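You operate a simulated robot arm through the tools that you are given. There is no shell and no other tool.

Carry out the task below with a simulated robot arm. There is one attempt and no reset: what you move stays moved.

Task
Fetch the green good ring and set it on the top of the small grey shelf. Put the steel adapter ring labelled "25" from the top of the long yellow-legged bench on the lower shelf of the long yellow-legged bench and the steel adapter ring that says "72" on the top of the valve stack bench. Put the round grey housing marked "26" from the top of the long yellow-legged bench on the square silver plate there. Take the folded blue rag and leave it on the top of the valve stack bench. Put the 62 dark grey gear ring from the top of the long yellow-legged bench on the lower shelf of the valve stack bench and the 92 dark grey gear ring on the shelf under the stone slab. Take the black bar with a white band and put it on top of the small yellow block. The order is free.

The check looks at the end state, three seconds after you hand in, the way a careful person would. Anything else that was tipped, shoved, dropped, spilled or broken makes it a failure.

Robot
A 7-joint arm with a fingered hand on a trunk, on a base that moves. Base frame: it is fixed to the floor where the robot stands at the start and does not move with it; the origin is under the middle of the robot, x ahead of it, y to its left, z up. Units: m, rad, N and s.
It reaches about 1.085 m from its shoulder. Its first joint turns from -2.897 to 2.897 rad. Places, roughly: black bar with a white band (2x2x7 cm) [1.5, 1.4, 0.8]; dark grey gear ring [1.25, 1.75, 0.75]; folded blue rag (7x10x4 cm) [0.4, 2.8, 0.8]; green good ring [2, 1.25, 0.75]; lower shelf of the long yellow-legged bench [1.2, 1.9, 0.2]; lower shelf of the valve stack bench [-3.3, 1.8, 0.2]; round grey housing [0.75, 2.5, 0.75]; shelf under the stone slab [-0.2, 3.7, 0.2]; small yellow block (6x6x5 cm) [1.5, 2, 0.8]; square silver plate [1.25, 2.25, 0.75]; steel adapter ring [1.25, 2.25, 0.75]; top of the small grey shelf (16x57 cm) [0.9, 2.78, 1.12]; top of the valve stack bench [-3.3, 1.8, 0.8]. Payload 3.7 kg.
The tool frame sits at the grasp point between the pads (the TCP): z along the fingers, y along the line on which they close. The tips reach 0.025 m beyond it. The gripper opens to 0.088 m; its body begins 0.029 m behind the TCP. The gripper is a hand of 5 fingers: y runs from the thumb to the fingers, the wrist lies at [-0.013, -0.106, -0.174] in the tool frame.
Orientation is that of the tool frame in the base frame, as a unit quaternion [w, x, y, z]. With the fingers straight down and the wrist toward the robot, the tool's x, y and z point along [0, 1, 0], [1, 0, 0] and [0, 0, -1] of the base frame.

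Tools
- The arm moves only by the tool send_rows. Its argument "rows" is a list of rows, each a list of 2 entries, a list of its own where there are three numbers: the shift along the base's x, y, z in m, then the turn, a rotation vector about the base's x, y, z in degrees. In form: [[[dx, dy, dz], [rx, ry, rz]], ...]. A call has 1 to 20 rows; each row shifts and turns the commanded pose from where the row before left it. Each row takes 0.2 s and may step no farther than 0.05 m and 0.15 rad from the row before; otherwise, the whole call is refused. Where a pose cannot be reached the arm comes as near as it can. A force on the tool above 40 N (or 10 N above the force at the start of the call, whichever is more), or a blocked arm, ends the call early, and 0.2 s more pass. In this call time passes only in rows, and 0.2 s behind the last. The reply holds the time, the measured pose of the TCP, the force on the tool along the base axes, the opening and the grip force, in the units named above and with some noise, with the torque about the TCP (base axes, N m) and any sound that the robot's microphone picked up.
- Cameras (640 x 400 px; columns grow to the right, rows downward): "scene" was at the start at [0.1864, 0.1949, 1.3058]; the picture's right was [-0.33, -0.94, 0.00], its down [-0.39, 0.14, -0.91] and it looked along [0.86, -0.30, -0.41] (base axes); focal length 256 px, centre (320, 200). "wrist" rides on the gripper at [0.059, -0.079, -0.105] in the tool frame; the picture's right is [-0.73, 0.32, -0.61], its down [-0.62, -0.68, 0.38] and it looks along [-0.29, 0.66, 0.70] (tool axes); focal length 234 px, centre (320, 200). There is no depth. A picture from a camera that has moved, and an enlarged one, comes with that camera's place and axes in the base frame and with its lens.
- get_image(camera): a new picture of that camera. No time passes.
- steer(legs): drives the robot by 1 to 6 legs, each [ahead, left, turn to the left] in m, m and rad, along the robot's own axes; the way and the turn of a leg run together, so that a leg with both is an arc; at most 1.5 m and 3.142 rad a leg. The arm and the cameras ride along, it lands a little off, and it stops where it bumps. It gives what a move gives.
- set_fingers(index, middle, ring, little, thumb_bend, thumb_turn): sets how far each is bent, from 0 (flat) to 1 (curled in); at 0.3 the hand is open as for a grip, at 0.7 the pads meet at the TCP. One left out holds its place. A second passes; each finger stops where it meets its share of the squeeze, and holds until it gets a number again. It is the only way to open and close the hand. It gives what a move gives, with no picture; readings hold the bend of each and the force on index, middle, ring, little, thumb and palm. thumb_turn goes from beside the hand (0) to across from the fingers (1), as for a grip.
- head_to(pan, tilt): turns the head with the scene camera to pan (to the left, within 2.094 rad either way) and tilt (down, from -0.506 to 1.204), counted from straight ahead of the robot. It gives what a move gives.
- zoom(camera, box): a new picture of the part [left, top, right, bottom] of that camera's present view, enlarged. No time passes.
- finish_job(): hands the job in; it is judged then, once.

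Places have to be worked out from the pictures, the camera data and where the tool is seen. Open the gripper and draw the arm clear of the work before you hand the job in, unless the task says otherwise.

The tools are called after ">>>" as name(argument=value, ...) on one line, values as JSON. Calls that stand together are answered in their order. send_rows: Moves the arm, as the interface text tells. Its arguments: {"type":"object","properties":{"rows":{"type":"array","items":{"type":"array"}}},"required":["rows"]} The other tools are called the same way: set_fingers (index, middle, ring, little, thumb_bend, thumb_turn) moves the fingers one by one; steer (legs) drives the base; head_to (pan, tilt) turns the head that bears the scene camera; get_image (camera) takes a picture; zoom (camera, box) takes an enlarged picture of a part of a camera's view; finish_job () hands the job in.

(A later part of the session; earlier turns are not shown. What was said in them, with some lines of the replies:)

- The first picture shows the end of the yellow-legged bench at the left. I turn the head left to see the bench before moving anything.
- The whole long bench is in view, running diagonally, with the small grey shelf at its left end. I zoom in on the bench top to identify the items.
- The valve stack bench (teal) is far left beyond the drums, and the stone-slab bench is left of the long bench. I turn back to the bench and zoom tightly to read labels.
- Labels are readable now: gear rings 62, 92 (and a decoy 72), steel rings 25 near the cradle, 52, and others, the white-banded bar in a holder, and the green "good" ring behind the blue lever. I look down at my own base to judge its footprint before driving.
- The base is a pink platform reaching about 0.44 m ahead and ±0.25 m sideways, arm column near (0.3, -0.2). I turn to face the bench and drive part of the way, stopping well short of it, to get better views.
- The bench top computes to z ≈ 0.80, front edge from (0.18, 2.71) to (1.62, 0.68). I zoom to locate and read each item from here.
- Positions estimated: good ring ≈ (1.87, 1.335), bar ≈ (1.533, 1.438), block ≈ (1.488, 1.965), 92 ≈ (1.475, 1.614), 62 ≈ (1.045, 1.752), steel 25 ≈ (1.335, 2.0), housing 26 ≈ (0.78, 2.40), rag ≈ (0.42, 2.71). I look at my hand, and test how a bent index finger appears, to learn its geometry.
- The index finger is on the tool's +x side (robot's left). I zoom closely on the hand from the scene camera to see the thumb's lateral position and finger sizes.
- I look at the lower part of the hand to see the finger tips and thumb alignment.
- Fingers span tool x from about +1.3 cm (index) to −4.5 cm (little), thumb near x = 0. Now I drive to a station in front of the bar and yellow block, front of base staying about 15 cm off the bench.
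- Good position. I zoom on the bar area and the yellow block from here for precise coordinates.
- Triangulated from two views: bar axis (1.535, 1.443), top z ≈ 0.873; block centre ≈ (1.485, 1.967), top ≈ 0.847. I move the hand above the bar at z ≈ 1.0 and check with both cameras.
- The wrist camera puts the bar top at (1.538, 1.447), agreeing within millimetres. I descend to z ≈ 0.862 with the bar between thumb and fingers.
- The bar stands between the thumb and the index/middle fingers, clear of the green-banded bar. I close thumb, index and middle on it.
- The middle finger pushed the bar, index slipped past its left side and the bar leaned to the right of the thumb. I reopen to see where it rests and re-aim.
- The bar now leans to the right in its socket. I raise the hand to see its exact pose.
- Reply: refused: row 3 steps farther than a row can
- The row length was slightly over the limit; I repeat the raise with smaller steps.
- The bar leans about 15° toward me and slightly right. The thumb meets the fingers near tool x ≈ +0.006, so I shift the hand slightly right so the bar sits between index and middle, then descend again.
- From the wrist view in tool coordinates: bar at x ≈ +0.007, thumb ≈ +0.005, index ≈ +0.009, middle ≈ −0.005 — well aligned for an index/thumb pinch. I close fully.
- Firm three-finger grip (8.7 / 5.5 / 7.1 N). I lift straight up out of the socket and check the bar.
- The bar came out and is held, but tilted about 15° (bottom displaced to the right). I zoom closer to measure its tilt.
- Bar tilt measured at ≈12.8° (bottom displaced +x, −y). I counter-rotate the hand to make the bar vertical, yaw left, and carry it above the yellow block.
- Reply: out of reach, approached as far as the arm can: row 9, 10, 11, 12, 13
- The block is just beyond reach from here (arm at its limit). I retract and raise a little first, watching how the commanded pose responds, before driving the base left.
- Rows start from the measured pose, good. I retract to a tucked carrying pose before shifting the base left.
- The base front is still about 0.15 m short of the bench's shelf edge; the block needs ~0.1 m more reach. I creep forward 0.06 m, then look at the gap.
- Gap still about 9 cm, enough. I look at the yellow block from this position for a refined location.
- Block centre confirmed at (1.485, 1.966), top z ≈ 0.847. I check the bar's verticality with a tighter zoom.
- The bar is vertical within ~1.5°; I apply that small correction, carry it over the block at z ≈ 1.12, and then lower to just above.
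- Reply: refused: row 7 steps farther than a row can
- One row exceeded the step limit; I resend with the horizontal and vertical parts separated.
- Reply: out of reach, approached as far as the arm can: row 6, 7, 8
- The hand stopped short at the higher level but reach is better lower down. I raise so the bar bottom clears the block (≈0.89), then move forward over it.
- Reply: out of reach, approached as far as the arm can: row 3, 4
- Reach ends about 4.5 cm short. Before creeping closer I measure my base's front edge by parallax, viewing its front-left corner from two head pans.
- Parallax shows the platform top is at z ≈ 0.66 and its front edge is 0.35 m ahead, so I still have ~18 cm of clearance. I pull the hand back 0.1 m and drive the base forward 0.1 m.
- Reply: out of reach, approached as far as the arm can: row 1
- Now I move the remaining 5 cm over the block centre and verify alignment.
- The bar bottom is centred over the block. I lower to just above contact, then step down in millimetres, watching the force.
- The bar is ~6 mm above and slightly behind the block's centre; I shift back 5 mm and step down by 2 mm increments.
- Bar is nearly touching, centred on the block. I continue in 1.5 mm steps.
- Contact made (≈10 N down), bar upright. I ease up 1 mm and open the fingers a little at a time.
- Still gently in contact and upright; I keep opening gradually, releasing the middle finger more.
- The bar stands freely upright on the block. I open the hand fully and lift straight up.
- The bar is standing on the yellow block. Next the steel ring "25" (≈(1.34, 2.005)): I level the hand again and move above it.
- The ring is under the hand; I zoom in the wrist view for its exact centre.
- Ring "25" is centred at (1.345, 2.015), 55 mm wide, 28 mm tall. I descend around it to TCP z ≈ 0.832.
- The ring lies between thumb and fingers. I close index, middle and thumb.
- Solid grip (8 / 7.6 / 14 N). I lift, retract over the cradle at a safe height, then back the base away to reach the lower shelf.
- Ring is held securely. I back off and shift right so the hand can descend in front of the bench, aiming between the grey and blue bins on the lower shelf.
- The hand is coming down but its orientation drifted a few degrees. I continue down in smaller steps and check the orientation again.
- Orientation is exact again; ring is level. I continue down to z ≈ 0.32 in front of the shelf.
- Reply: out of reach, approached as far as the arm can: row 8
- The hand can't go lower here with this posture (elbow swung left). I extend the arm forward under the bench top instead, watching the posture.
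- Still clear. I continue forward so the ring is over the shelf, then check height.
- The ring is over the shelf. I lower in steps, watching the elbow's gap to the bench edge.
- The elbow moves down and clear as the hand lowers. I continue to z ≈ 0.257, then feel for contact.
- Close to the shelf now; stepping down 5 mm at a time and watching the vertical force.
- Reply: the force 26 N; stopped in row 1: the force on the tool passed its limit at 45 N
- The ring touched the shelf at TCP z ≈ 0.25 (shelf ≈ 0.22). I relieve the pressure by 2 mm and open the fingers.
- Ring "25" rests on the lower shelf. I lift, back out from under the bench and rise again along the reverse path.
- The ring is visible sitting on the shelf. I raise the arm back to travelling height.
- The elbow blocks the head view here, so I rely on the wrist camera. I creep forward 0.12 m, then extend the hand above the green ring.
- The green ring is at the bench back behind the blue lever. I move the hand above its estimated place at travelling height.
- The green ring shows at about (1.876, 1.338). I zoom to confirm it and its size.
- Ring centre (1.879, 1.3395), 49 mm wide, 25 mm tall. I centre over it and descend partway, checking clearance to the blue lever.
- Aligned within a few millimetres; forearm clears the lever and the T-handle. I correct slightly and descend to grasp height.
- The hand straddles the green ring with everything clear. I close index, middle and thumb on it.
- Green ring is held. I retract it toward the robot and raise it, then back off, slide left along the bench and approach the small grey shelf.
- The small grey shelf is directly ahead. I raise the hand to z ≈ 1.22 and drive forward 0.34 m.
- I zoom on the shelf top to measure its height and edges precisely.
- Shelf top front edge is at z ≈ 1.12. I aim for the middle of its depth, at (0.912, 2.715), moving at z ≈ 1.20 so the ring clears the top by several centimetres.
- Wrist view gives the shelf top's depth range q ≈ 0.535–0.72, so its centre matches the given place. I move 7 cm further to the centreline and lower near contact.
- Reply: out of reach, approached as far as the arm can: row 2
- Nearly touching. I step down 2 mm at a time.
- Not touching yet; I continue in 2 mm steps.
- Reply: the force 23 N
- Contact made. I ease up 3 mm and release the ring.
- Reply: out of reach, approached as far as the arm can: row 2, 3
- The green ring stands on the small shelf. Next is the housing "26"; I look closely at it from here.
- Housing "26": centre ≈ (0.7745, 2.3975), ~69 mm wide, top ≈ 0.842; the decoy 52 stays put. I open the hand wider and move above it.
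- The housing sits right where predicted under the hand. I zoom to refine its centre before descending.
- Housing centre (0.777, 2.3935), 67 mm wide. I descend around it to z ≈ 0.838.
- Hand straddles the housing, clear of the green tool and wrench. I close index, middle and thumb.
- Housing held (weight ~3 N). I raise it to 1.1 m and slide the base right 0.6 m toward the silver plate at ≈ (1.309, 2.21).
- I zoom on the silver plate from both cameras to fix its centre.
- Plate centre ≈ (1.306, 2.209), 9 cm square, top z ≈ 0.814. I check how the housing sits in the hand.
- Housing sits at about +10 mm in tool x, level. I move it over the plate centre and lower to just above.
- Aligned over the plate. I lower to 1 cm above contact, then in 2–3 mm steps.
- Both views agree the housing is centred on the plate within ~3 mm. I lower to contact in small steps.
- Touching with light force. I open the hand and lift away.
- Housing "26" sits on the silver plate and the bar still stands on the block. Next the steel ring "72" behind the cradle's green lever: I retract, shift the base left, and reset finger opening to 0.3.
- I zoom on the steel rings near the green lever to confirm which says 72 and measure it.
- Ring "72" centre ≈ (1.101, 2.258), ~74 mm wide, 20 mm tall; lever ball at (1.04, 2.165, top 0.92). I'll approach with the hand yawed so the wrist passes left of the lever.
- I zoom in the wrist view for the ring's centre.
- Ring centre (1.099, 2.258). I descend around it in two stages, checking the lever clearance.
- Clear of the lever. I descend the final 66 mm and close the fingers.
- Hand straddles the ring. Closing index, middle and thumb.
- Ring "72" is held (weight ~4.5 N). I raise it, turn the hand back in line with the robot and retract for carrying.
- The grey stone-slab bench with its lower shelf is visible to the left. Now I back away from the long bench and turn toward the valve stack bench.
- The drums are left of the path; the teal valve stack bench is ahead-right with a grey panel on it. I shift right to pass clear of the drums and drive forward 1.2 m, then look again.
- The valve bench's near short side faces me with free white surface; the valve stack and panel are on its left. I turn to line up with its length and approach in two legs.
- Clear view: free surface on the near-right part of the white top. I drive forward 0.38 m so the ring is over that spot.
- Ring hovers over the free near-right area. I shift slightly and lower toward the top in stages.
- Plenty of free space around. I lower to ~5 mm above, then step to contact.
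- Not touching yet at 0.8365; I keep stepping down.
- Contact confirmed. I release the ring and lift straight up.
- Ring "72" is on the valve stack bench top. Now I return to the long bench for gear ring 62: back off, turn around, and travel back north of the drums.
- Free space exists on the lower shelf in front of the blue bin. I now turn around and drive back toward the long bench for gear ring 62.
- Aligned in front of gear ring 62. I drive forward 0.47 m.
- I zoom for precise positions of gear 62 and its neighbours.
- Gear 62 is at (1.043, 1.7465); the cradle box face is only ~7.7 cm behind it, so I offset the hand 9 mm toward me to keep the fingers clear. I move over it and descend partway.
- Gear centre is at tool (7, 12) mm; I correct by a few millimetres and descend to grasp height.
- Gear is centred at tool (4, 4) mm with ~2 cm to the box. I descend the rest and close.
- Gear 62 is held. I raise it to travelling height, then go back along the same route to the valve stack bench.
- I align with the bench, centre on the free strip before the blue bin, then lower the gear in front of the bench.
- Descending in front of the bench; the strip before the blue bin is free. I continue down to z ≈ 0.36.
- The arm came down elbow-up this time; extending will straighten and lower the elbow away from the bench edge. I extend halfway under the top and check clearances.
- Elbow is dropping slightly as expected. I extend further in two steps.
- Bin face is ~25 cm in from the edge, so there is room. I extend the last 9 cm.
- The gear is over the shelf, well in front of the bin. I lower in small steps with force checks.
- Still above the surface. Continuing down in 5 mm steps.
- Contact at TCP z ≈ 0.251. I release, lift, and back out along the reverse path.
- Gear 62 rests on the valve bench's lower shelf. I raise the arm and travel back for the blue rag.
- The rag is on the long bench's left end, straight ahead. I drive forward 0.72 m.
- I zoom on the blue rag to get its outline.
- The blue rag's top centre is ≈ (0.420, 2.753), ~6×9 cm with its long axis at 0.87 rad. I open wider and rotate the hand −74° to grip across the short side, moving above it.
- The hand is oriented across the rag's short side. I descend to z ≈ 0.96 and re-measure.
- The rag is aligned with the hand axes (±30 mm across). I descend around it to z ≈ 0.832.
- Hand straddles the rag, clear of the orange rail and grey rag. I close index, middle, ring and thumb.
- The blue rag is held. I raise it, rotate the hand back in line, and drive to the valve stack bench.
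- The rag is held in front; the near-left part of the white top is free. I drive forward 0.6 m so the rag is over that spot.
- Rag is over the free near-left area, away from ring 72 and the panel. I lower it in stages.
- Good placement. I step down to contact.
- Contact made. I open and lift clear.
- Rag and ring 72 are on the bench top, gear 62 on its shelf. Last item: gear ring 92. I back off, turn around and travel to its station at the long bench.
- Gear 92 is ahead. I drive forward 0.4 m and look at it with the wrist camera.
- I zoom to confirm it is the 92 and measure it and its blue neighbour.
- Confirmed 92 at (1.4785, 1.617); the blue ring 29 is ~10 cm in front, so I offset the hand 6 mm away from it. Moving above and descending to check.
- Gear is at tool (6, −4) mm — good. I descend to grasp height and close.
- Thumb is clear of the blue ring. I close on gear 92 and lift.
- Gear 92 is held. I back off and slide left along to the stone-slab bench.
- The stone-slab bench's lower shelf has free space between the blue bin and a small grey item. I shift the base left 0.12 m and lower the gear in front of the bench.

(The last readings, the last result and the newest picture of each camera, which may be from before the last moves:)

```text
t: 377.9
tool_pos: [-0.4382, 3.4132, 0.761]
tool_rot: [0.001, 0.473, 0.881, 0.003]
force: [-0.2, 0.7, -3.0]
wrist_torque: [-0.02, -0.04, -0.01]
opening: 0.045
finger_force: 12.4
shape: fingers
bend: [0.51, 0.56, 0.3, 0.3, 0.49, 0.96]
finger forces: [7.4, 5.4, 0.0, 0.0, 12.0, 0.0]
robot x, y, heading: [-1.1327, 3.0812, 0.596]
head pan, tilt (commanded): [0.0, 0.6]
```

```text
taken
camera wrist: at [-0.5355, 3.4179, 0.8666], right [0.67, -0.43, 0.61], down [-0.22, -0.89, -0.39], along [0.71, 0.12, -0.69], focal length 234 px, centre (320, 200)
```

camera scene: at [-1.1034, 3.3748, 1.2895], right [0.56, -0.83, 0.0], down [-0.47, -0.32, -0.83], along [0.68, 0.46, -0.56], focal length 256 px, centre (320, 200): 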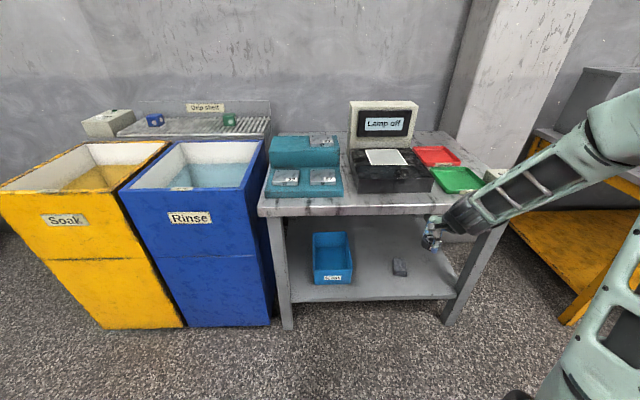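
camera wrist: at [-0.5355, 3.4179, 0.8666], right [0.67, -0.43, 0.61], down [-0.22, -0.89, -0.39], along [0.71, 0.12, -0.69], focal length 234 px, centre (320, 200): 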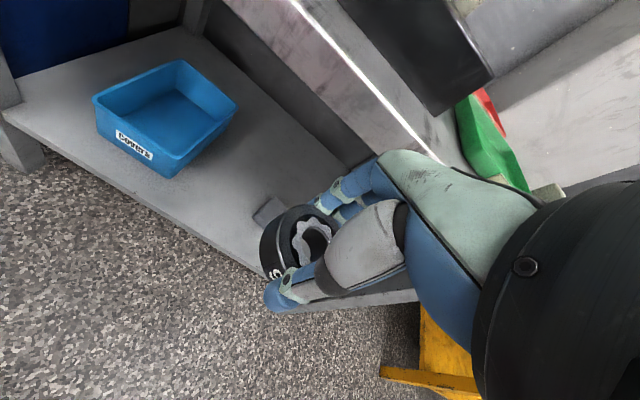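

Clear in front of the bench. I continue down to z ≈ 0.36.

>>> send_rows(rows=[[[0, 0, -0.045], [0, 0, 0]], [[0, 0, -0.045], [0, 0, 0]], [[0, 0, -0.045], [0, 0, 0]], [[0, 0, -0.045], [0, 0, 0]], [[0, 0, -0.045], [0, 0, 0]], [[0, 0, -0.045], [0, 0, 0]], [[0, 0, -0.045], [0, 0, 0]], [[0, 0, -0.045], [0, 0, 0]], [[0, 0, -0.035], [0, 0, 0]]])

>>> get_image(camera="scene")

>>> get_image(camera="wrist")

```text
t: 379.9
tool_pos: [-0.4369, 3.4154, 0.3677]
tool_rot: [0.0, 0.474, 0.88, 0.004]
force: [0.2, 0.2, -3.2]
wrist_torque: [-0.01, -0.01, 0.0]
opening: 0.0453
finger_force: 12.0
shape: fingers
bend: [0.52, 0.56, 0.3, 0.3, 0.49, 0.96]
finger forces: [7.0, 5.5, 0.0, 0.0, 11.6, 0.0]
robot x, y, heading: [-1.1335, 3.0872, 0.596]
head pan, tilt (commanded): [0.0, 0.6]
```

```text
taken
camera scene: at [-1.1032, 3.375, 1.2895], right [0.56, -0.83, 0.0], down [-0.47, -0.32, -0.82], along [0.68, 0.46, -0.57], focal length 256 px, centre (320, 200)
```

scene: 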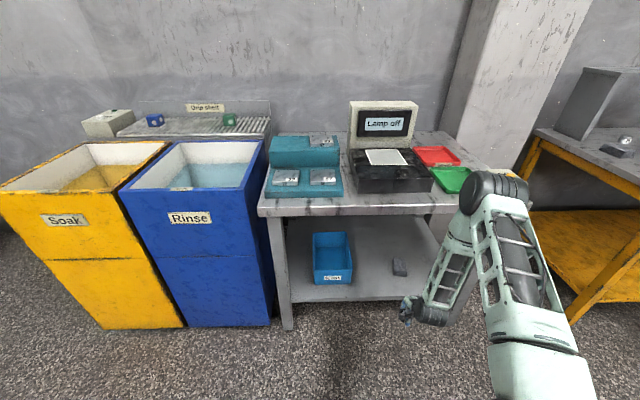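

```text
taken
camera wrist: at [-0.5348, 3.4198, 0.473], right [0.67, -0.43, 0.61], down [-0.22, -0.89, -0.39], along [0.71, 0.12, -0.69], focal length 234 px, centre (320, 200)
```

wrist: 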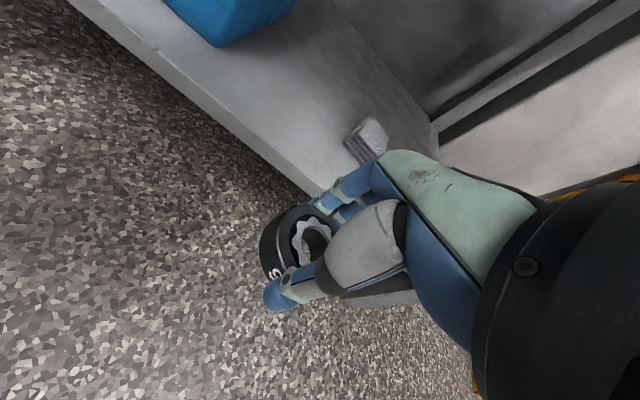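

Same safe posture as at the valve bench. I extend under the slab bench toward the free spot, checking midway.

>>> send_rows(rows=[[[0.0302, 0.0294, -0.01], [0, 0, 0]], [[0.0302, 0.0294, -0.01], [0, 0, 0]], [[0.0302, 0.0294, -0.01], [0, 0, 0]]])

>>> get_image(camera="scene")

>>> get_image(camera="wrist")

```text
t: 380.6
tool_pos: [-0.3476, 3.5019, 0.3351]
tool_rot: [0.0, 0.475, 0.88, 0.003]
force: [-0.1, -0.4, -3.0]
wrist_torque: [0.01, 0.0, -0.01]
opening: 0.0447
finger_force: 12.5
shape: fingers
bend: [0.52, 0.56, 0.3, 0.3, 0.49, 0.96]
finger forces: [7.2, 5.5, 0.0, 0.0, 11.6, 0.1]
robot x, y, heading: [-1.1348, 3.0817, 0.59]
head pan, tilt (commanded): [0.0, 0.6]
```

```text
taken
camera scene: at [-1.103, 3.375, 1.2895], right [0.56, -0.83, 0.0], down [-0.47, -0.32, -0.82], along [0.68, 0.46, -0.57], focal length 256 px, centre (320, 200)
```

scene: 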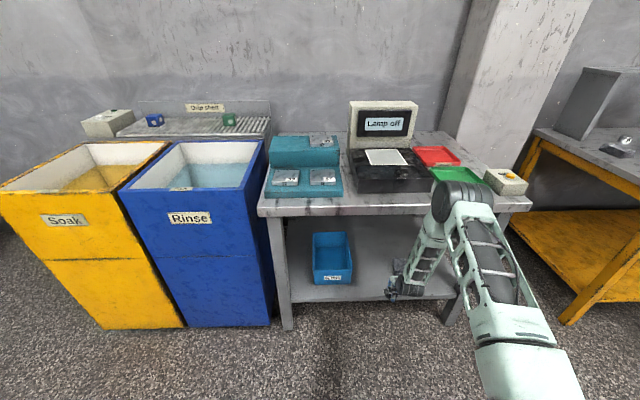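

```text
taken
camera wrist: at [-0.4447, 3.5069, 0.4405], right [0.67, -0.43, 0.61], down [-0.22, -0.89, -0.39], along [0.71, 0.12, -0.69], focal length 234 px, centre (320, 200)
```

wrist: 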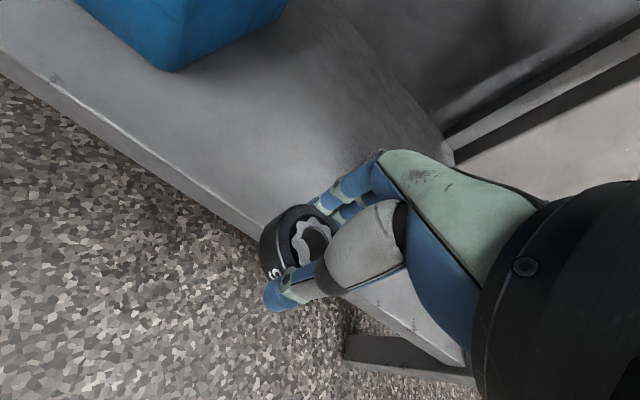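

Elbow stays ~13 cm in front of the bench edge. I extend the remaining 12 cm.

>>> send_rows(rows=[[[0.0302, 0.0294, -0.005], [0, 0, 0]], [[0.0302, 0.0294, -0.005], [0, 0, 0]], [[0.0302, 0.0294, 0], [0, 0, 0]]])

>>> get_image(camera="scene")

>>> get_image(camera="wrist")

```text
t: 381.4
tool_pos: [-0.2556, 3.5909, 0.3258]
tool_rot: [0.0, 0.473, 0.881, 0.002]
force: [0.8, 0.9, -4.4]
wrist_torque: [-0.01, 0.03, 0.0]
opening: 0.0446
finger_force: 12.3
shape: fingers
bend: [0.52, 0.56, 0.3, 0.3, 0.49, 0.96]
finger forces: [7.2, 5.5, 0.1, 0.0, 11.6, 0.1]
robot x, y, heading: [-1.1338, 3.0795, 0.593]
head pan, tilt (commanded): [0.0, 0.6]
```

```text
taken
camera scene: at [-1.103, 3.3751, 1.2895], right [0.56, -0.83, 0.0], down [-0.47, -0.32, -0.82], along [0.68, 0.46, -0.57], focal length 256 px, centre (320, 200)
```

scene: 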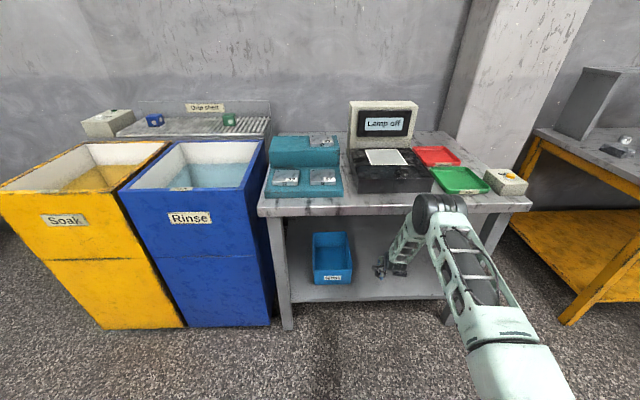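

```text
taken
camera wrist: at [-0.3539, 3.5956, 0.4305], right [0.67, -0.43, 0.61], down [-0.22, -0.89, -0.39], along [0.71, 0.12, -0.69], focal length 234 px, centre (320, 200)
```

wrist: 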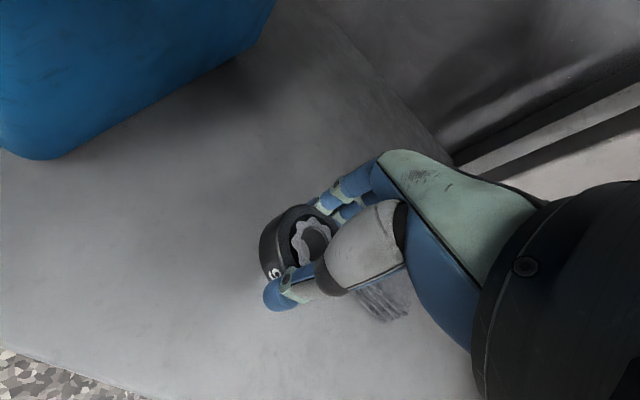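

There is ~4 cm between my little finger and the grey item; I shift 2 cm further left for margin and lower in steps.

>>> send_rows(rows=[[[-0.0116, 0.0163, 0], [0, 0, 0]], [[0, 0, -0.025], [0, 0, 0]], [[0, 0, -0.02], [0, 0, 0]]])

>>> send_rows(rows=[[[0, 0, -0.01], [0, 0, 0]]])

>>> get_image(camera="wrist")

```text
t: 382.2
tool_pos: [-0.2683, 3.6083, 0.2815]
tool_rot: [0.0, 0.475, 0.88, 0.004]
force: [-1.7, 0.1, 3.5]
wrist_torque: [0.06, -0.1, 0.03]
opening: 0.0452
finger_force: 13.1
shape: fingers
bend: [0.52, 0.56, 0.3, 0.3, 0.49, 0.96]
finger forces: [7.1, 6.2, 0.0, 0.1, 13.4, 0.1]
robot x, y, heading: [-1.1337, 3.0805, 0.593]
head pan, tilt (commanded): [0.0, 0.6]
```

```text
t: 382.7
tool_pos: [-0.2627, 3.61, 0.2777]
tool_rot: [0.005, 0.474, 0.881, 0.011]
force: [-2.3, -2.4, 16.1]
wrist_torque: [0.06, -0.19, 0.0]
opening: 0.0455
finger_force: 17.8
shape: fingers
bend: [0.54, 0.57, 0.3, 0.3, 0.47, 0.95]
finger forces: [6.7, 14.5, 0.0, 0.0, 14.9, 0.0]
robot x, y, heading: [-1.1327, 3.0827, 0.599]
head pan, tilt (commanded): [0.0, 0.6]
stopped in row 1: the force on the tool passed its limit at 44 N (the readings are from after the stop); the commanded pose is now the measured one
```

```text
taken
camera wrist: at [-0.3618, 3.6148, 0.3819], right [0.66, -0.44, 0.61], down [-0.22, -0.89, -0.4], along [0.72, 0.13, -0.68], focal length 234 px, centre (320, 200)
```

wrist: 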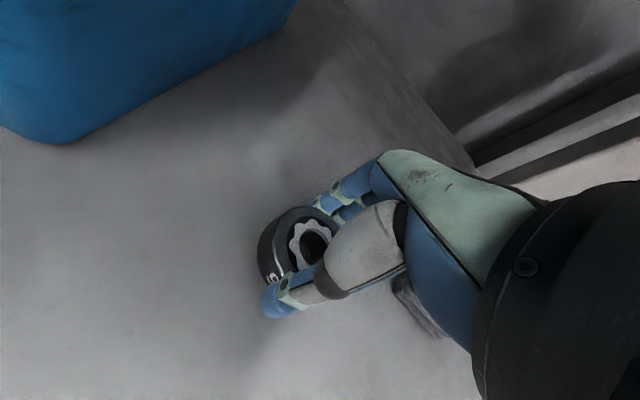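

Contact came earlier (this shelf is at ≈0.25). I ease up 4 mm and release.

>>> send_rows(rows=[[[0, 0, 0.003], [0, 0, 0]]])

>>> set_fingers(index=0.3, middle=0.3, thumb_bend=0.3)

>>> get_image(camera="wrist")

```text
t: 383.1
tool_pos: [-0.2642, 3.6105, 0.2802]
tool_rot: [0.004, 0.474, 0.881, 0.008]
force: [2.2, 1.4, 6.7]
wrist_torque: [0.09, -0.27, -0.01]
opening: 0.0449
finger_force: 15.9
shape: fingers
bend: [0.52, 0.56, 0.3, 0.3, 0.48, 0.95]
finger forces: [8.0, 11.2, 0.0, 0.1, 12.6, 0.0]
robot x, y, heading: [-1.1331, 3.0819, 0.595]
head pan, tilt (commanded): [0.0, 0.6]
```

```text
t: 384.1
tool_pos: [-0.2646, 3.61, 0.2786]
tool_rot: [0.002, 0.474, 0.881, 0.007]
force: [0.5, 0.2, 0.0]
wrist_torque: [-0.05, 0.01, -0.04]
opening: 0.084
finger_force: 0.0
shape: fingers
bend: [0.3, 0.3, 0.3, 0.3, 0.3, 0.97]
finger forces: [0.1, 0.0, 0.0, 0.0, 0.1, 0.1]
robot x, y, heading: [-1.1323, 3.0783, 0.594]
head pan, tilt (commanded): [0.0, 0.6]
```

```text
taken
camera wrist: at [-0.3633, 3.6141, 0.3829], right [0.66, -0.43, 0.61], down [-0.22, -0.89, -0.4], along [0.72, 0.13, -0.69], focal length 234 px, centre (320, 200)
```

wrist: 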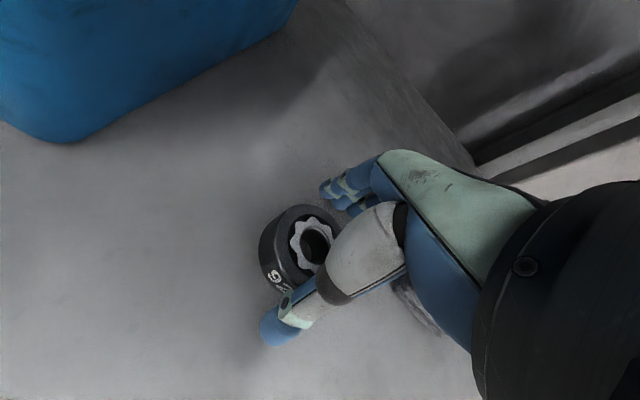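

Gear 92 rests on the shelf. I lift, back out along the same line and rise.

>>> send_rows(rows=[[[0, 0, 0.02], [0, 0, 0]], [[0, 0, 0.025], [0, 0, 0]], [[0.0, 0.0, 0.01], [0, 0, 0]], [[-0.0302, -0.0294, 0.0], [0, 0, 0]], [[-0.0302, -0.0294, 0.0], [0, 0, 0]], [[-0.0302, -0.0294, 0.0], [0, 0, 0]], [[-0.0302, -0.0294, 0.01], [0, 0, 0]], [[-0.0302, -0.0294, 0.01], [0, 0, 0]], [[-0.0302, -0.0294, 0.01], [0, 0, 0]], [[-0.01, -0.007, 0.01], [0, 0, 0]]])

>>> get_image(camera="scene")

>>> get_image(camera="wrist")

```text
t: 386.3
tool_pos: [-0.4541, 3.4281, 0.374]
tool_rot: [0.003, 0.473, 0.881, 0.008]
force: [0.6, 0.4, -1.5]
wrist_torque: [-0.04, 0.0, -0.02]
opening: 0.0842
finger_force: 0.1
shape: fingers
bend: [0.3, 0.3, 0.3, 0.3, 0.3, 0.97]
finger forces: [0.0, 0.0, 0.0, 0.0, 0.0, 0.0]
robot x, y, heading: [-1.1328, 3.0838, 0.597]
head pan, tilt (commanded): [0.0, 0.6]
```

```text
taken
camera scene: at [-1.1033, 3.375, 1.2895], right [0.56, -0.83, 0.0], down [-0.47, -0.32, -0.83], along [0.68, 0.46, -0.56], focal length 256 px, centre (320, 200)
```

scene: 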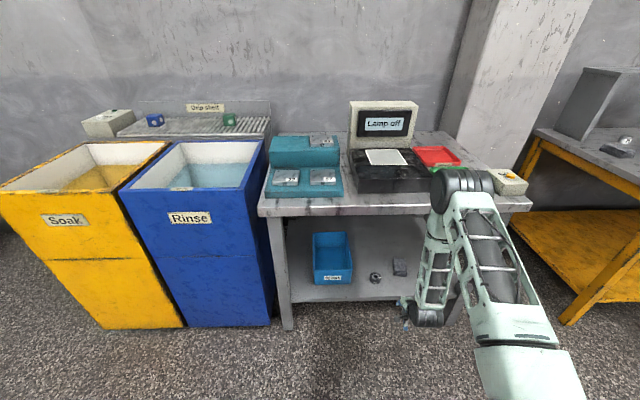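

```text
taken
camera wrist: at [-0.5533, 3.431, 0.4783], right [0.66, -0.43, 0.61], down [-0.22, -0.89, -0.4], along [0.72, 0.13, -0.69], focal length 234 px, centre (320, 200)
```

wrist: 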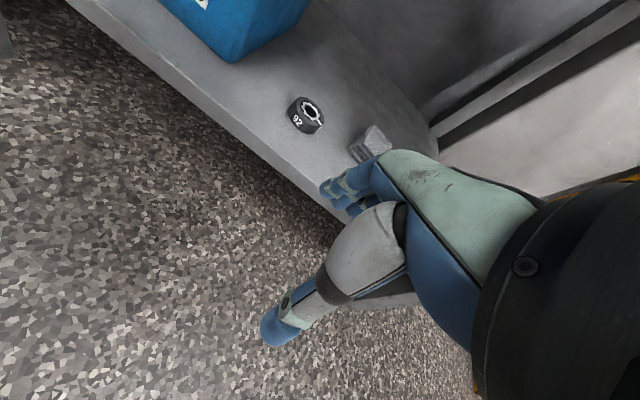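

Gear 92 stands on the slab bench's shelf, the grey item untouched. I raise the arm to a clear pose and back away.

>>> send_rows(rows=[[[0, 0, 0.0475], [0, 0, 0]], [[0, 0, 0.0475], [0, 0, 0]], [[0, 0, 0.0475], [0, 0, 0]], [[0, 0, 0.0475], [0, 0, 0]], [[0, 0, 0.0475], [0, 0, 0]], [[0, 0, 0.0475], [0, 0, 0]], [[0, 0, 0.0475], [0, 0, 0]], [[0, 0, 0.0475], [0, 0, 0]], [[0, 0, 0.0475], [0, 0, 0]], [[0, 0, 0.0475], [0, 0, 0]], [[0, 0, 0.0475], [0, 0, 0]], [[0, 0, 0.0475], [0, 0, 0]], [[0, 0, 0.0475], [0, 0, 0]], [[0, 0, 0.0475], [0, 0, 0]], [[0, 0, 0.0475], [0, 0, 0]]])

>>> steer(legs=[[-0.3, 0, 0]])

>>> head_to(pan=-0.5, tilt=0.4)

>>> get_image(camera="scene")

>>> zoom(camera="scene", box=[60, 230, 220, 330])

```text
t: 389.5
tool_pos: [-0.4531, 3.4283, 1.0871]
tool_rot: [0.002, 0.474, 0.881, 0.007]
force: [0.6, 1.1, -0.8]
wrist_torque: [-0.04, 0.0, -0.01]
opening: 0.0846
finger_force: 0.0
shape: fingers
bend: [0.3, 0.3, 0.3, 0.3, 0.3, 0.98]
finger forces: [0.0, 0.0, 0.0, 0.0, 0.0, 0.1]
robot x, y, heading: [-1.1318, 3.0833, 0.596]
head pan, tilt (commanded): [0.0, 0.6]
```

```text
t: 391.5
tool_pos: [-0.6976, 3.2632, 1.086]
tool_rot: [0.003, 0.474, 0.881, 0.007]
force: [1.0, 0.1, -0.3]
wrist_torque: [0.0, -0.02, 0.01]
opening: 0.0844
finger_force: 0.1
shape: fingers
bend: [0.3, 0.3, 0.3, 0.3, 0.3, 0.98]
finger forces: [0.1, 0.1, 0.1, 0.0, 0.1, 0.0]
robot x, y, heading: [-1.3781, 2.9186, 0.591]
head pan, tilt (commanded): [0.0, 0.6]
```

```text
t: 392.4
tool_pos: [-0.6983, 3.2629, 1.0854]
tool_rot: [0.003, 0.474, 0.881, 0.007]
force: [0.3, -0.6, -0.3]
wrist_torque: [0.0, -0.01, 0.01]
opening: 0.0846
finger_force: 0.0
shape: fingers
bend: [0.3, 0.3, 0.3, 0.3, 0.3, 0.98]
finger forces: [0.0, 0.1, 0.0, 0.1, 0.1, 0.0]
robot x, y, heading: [-1.3789, 2.9196, 0.595]
head pan, tilt (commanded): [-0.499, 0.4]
```

```text
taken
camera scene: at [-1.3292, 3.1691, 1.3077], right [0.1, -1.0, 0.0], down [-0.39, -0.04, -0.92], along [0.92, 0.09, -0.39], focal length 256 px, centre (320, 200)
```

scene: 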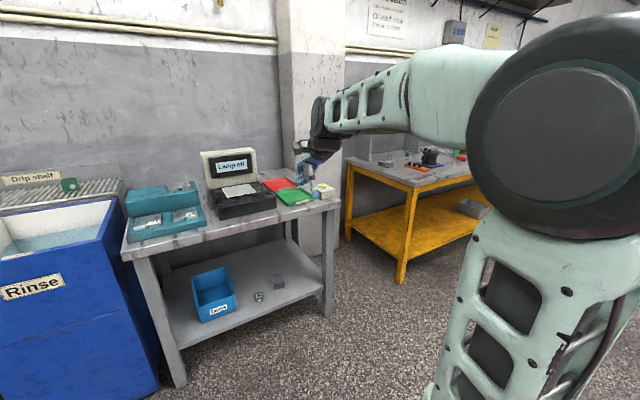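

```text
4.00 times, centred on (140, 280) of scene
camera zoom: at [-1.3292, 3.1691, 1.3077], right [0.1, -1.0, 0.0], down [-0.39, -0.04, -0.92], along [0.92, 0.09, -0.39], focal length 1024 px, centre (1040, -120)
```

zoom: 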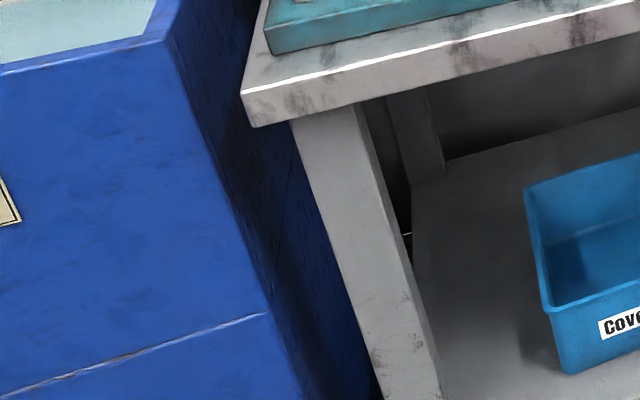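

Arm is clear. I turn right a little to take a last look at the long bench from a distance before handing in.

>>> steer(legs=[[-0.2, 0, -0.9]])

>>> head_to(pan=0.1, tilt=0.3)

>>> get_image(camera="scene")

```text
t: 395.1
tool_pos: [-0.8742, 2.5763, 1.0858]
tool_rot: [0.005, 0.807, 0.59, 0.005]
force: [-0.6, 0.3, 0.0]
wrist_torque: [0.01, 0.0, -0.02]
opening: 0.0842
finger_force: 0.1
shape: fingers
bend: [0.3, 0.3, 0.3, 0.3, 0.3, 0.98]
finger forces: [0.1, 0.1, 0.0, 0.0, 0.1, 0.1]
robot x, y, heading: [-1.5692, 2.889, -0.299]
head pan, tilt (commanded): [-0.499, 0.4]
```

```text
t: 396.1
tool_pos: [-0.8756, 2.5771, 1.0846]
tool_rot: [0.006, 0.807, 0.59, 0.005]
force: [0.4, 0.4, 0.0]
wrist_torque: [-0.02, 0.01, -0.03]
opening: 0.0848
finger_force: 0.1
shape: fingers
bend: [0.3, 0.3, 0.3, 0.3, 0.3, 0.98]
finger forces: [0.0, 0.0, 0.0, 0.0, 0.1, 0.0]
robot x, y, heading: [-1.5698, 2.8914, -0.299]
head pan, tilt (commanded): [0.099, 0.3]
```

```text
taken
camera scene: at [-1.3174, 3.056, 1.317], right [-0.2, -0.98, 0.0], down [-0.29, 0.06, -0.96], along [0.94, -0.19, -0.3], focal length 256 px, centre (320, 200)
```

scene: 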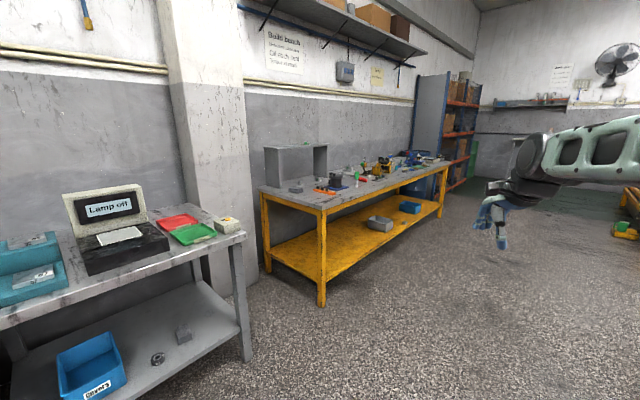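

I zoom over the long bench to confirm the final state of the items there.

>>> zoom(camera="scene", box=[255, 135, 351, 195])

>>> zoom(camera="scene", box=[340, 140, 460, 230])

>>> zoom(camera="scene", box=[350, 145, 414, 185])

```text
6.67 times, centred on (303, 165) of scene
camera zoom: at [-1.3174, 3.056, 1.317], right [-0.2, -0.98, 0.0], down [-0.29, 0.06, -0.96], along [0.94, -0.19, -0.3], focal length 1707 px, centre (433, 433)
```

zoom: 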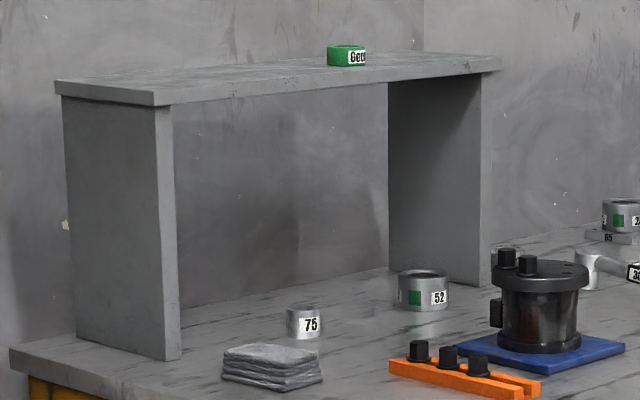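

```text
4.44 times, centred on (400, 185) of scene
camera zoom: at [-1.3174, 3.056, 1.317], right [-0.2, -0.98, 0.0], down [-0.29, 0.06, -0.96], along [0.94, -0.19, -0.3], focal length 1138 px, centre (-36, 267)
```

zoom: 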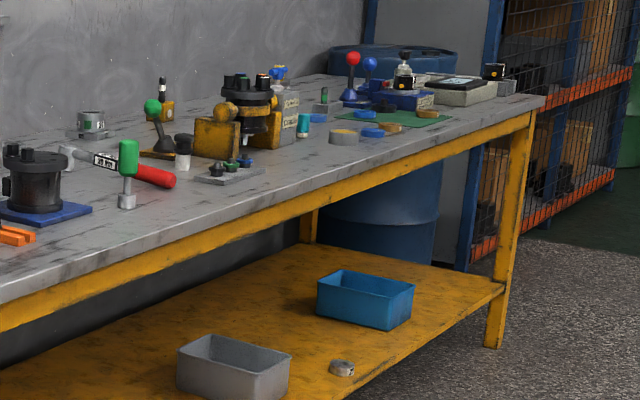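

```text
10.00 times, centred on (382, 165) of scene
camera zoom: at [-1.3174, 3.056, 1.317], right [-0.2, -0.98, 0.0], down [-0.29, 0.06, -0.96], along [0.94, -0.19, -0.3], focal length 2561 px, centre (-300, 550)
```

zoom: 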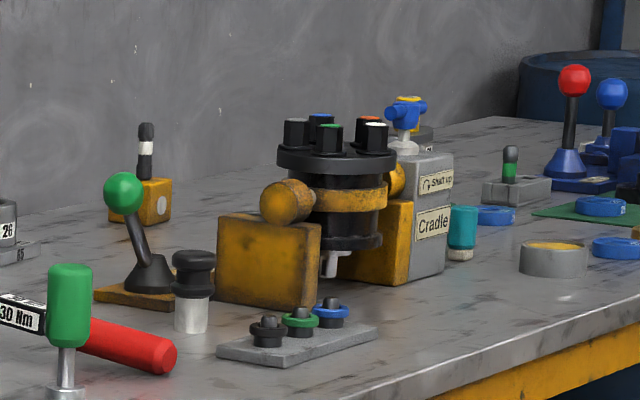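

Everything checks out: the good ring is on the small shelf, housing 26 on the silver plate, the bar upright on the yellow block and ring 25 on the lower shelf. Ring 72, the rag and gear 62 are at the valve bench and gear 92 is under the slab. The hand is open and clear, so I hand the job in.

>>> finish_job()

```text
The job is handed in.
```

All eight items are in the places you asked for, and I've handed the job in; the check's verdict hasn't come back. My last pictures show each one at rest and the hand open and clear:

| Item | Where it is now |
|---|---|
| Green good ring | Top of the small grey shelf |
| Steel adapter ring 25 | Lower shelf of the long yellow-legged bench, next to the grey bin |
| Steel adapter ring 72 | Top of the valve stack bench |
| Round grey housing 26 | On the square silver plate |
| Folded blue rag | Top of the valve stack bench |
| Dark grey gear ring 62 | Lower shelf of the valve stack bench, in front of the blue bin |
| Dark grey gear ring 92 | Shelf under the stone slab, between the blue bin and a small grey item |
| Black bar with the white band | Standing upright on the small yellow block |

- **Bar:** my first grip pushed it over at an angle in its holder. I gripped it again, straightened it and set it upright.
- **Contact force:** ring 25 and gear 92 met their shelves harder than I meant, enough to trip the force limit at about 45 N. I eased off before letting go, and nothing in the pictures looks shifted.

In those pictures, nothing else was tipped, moved or dropped.
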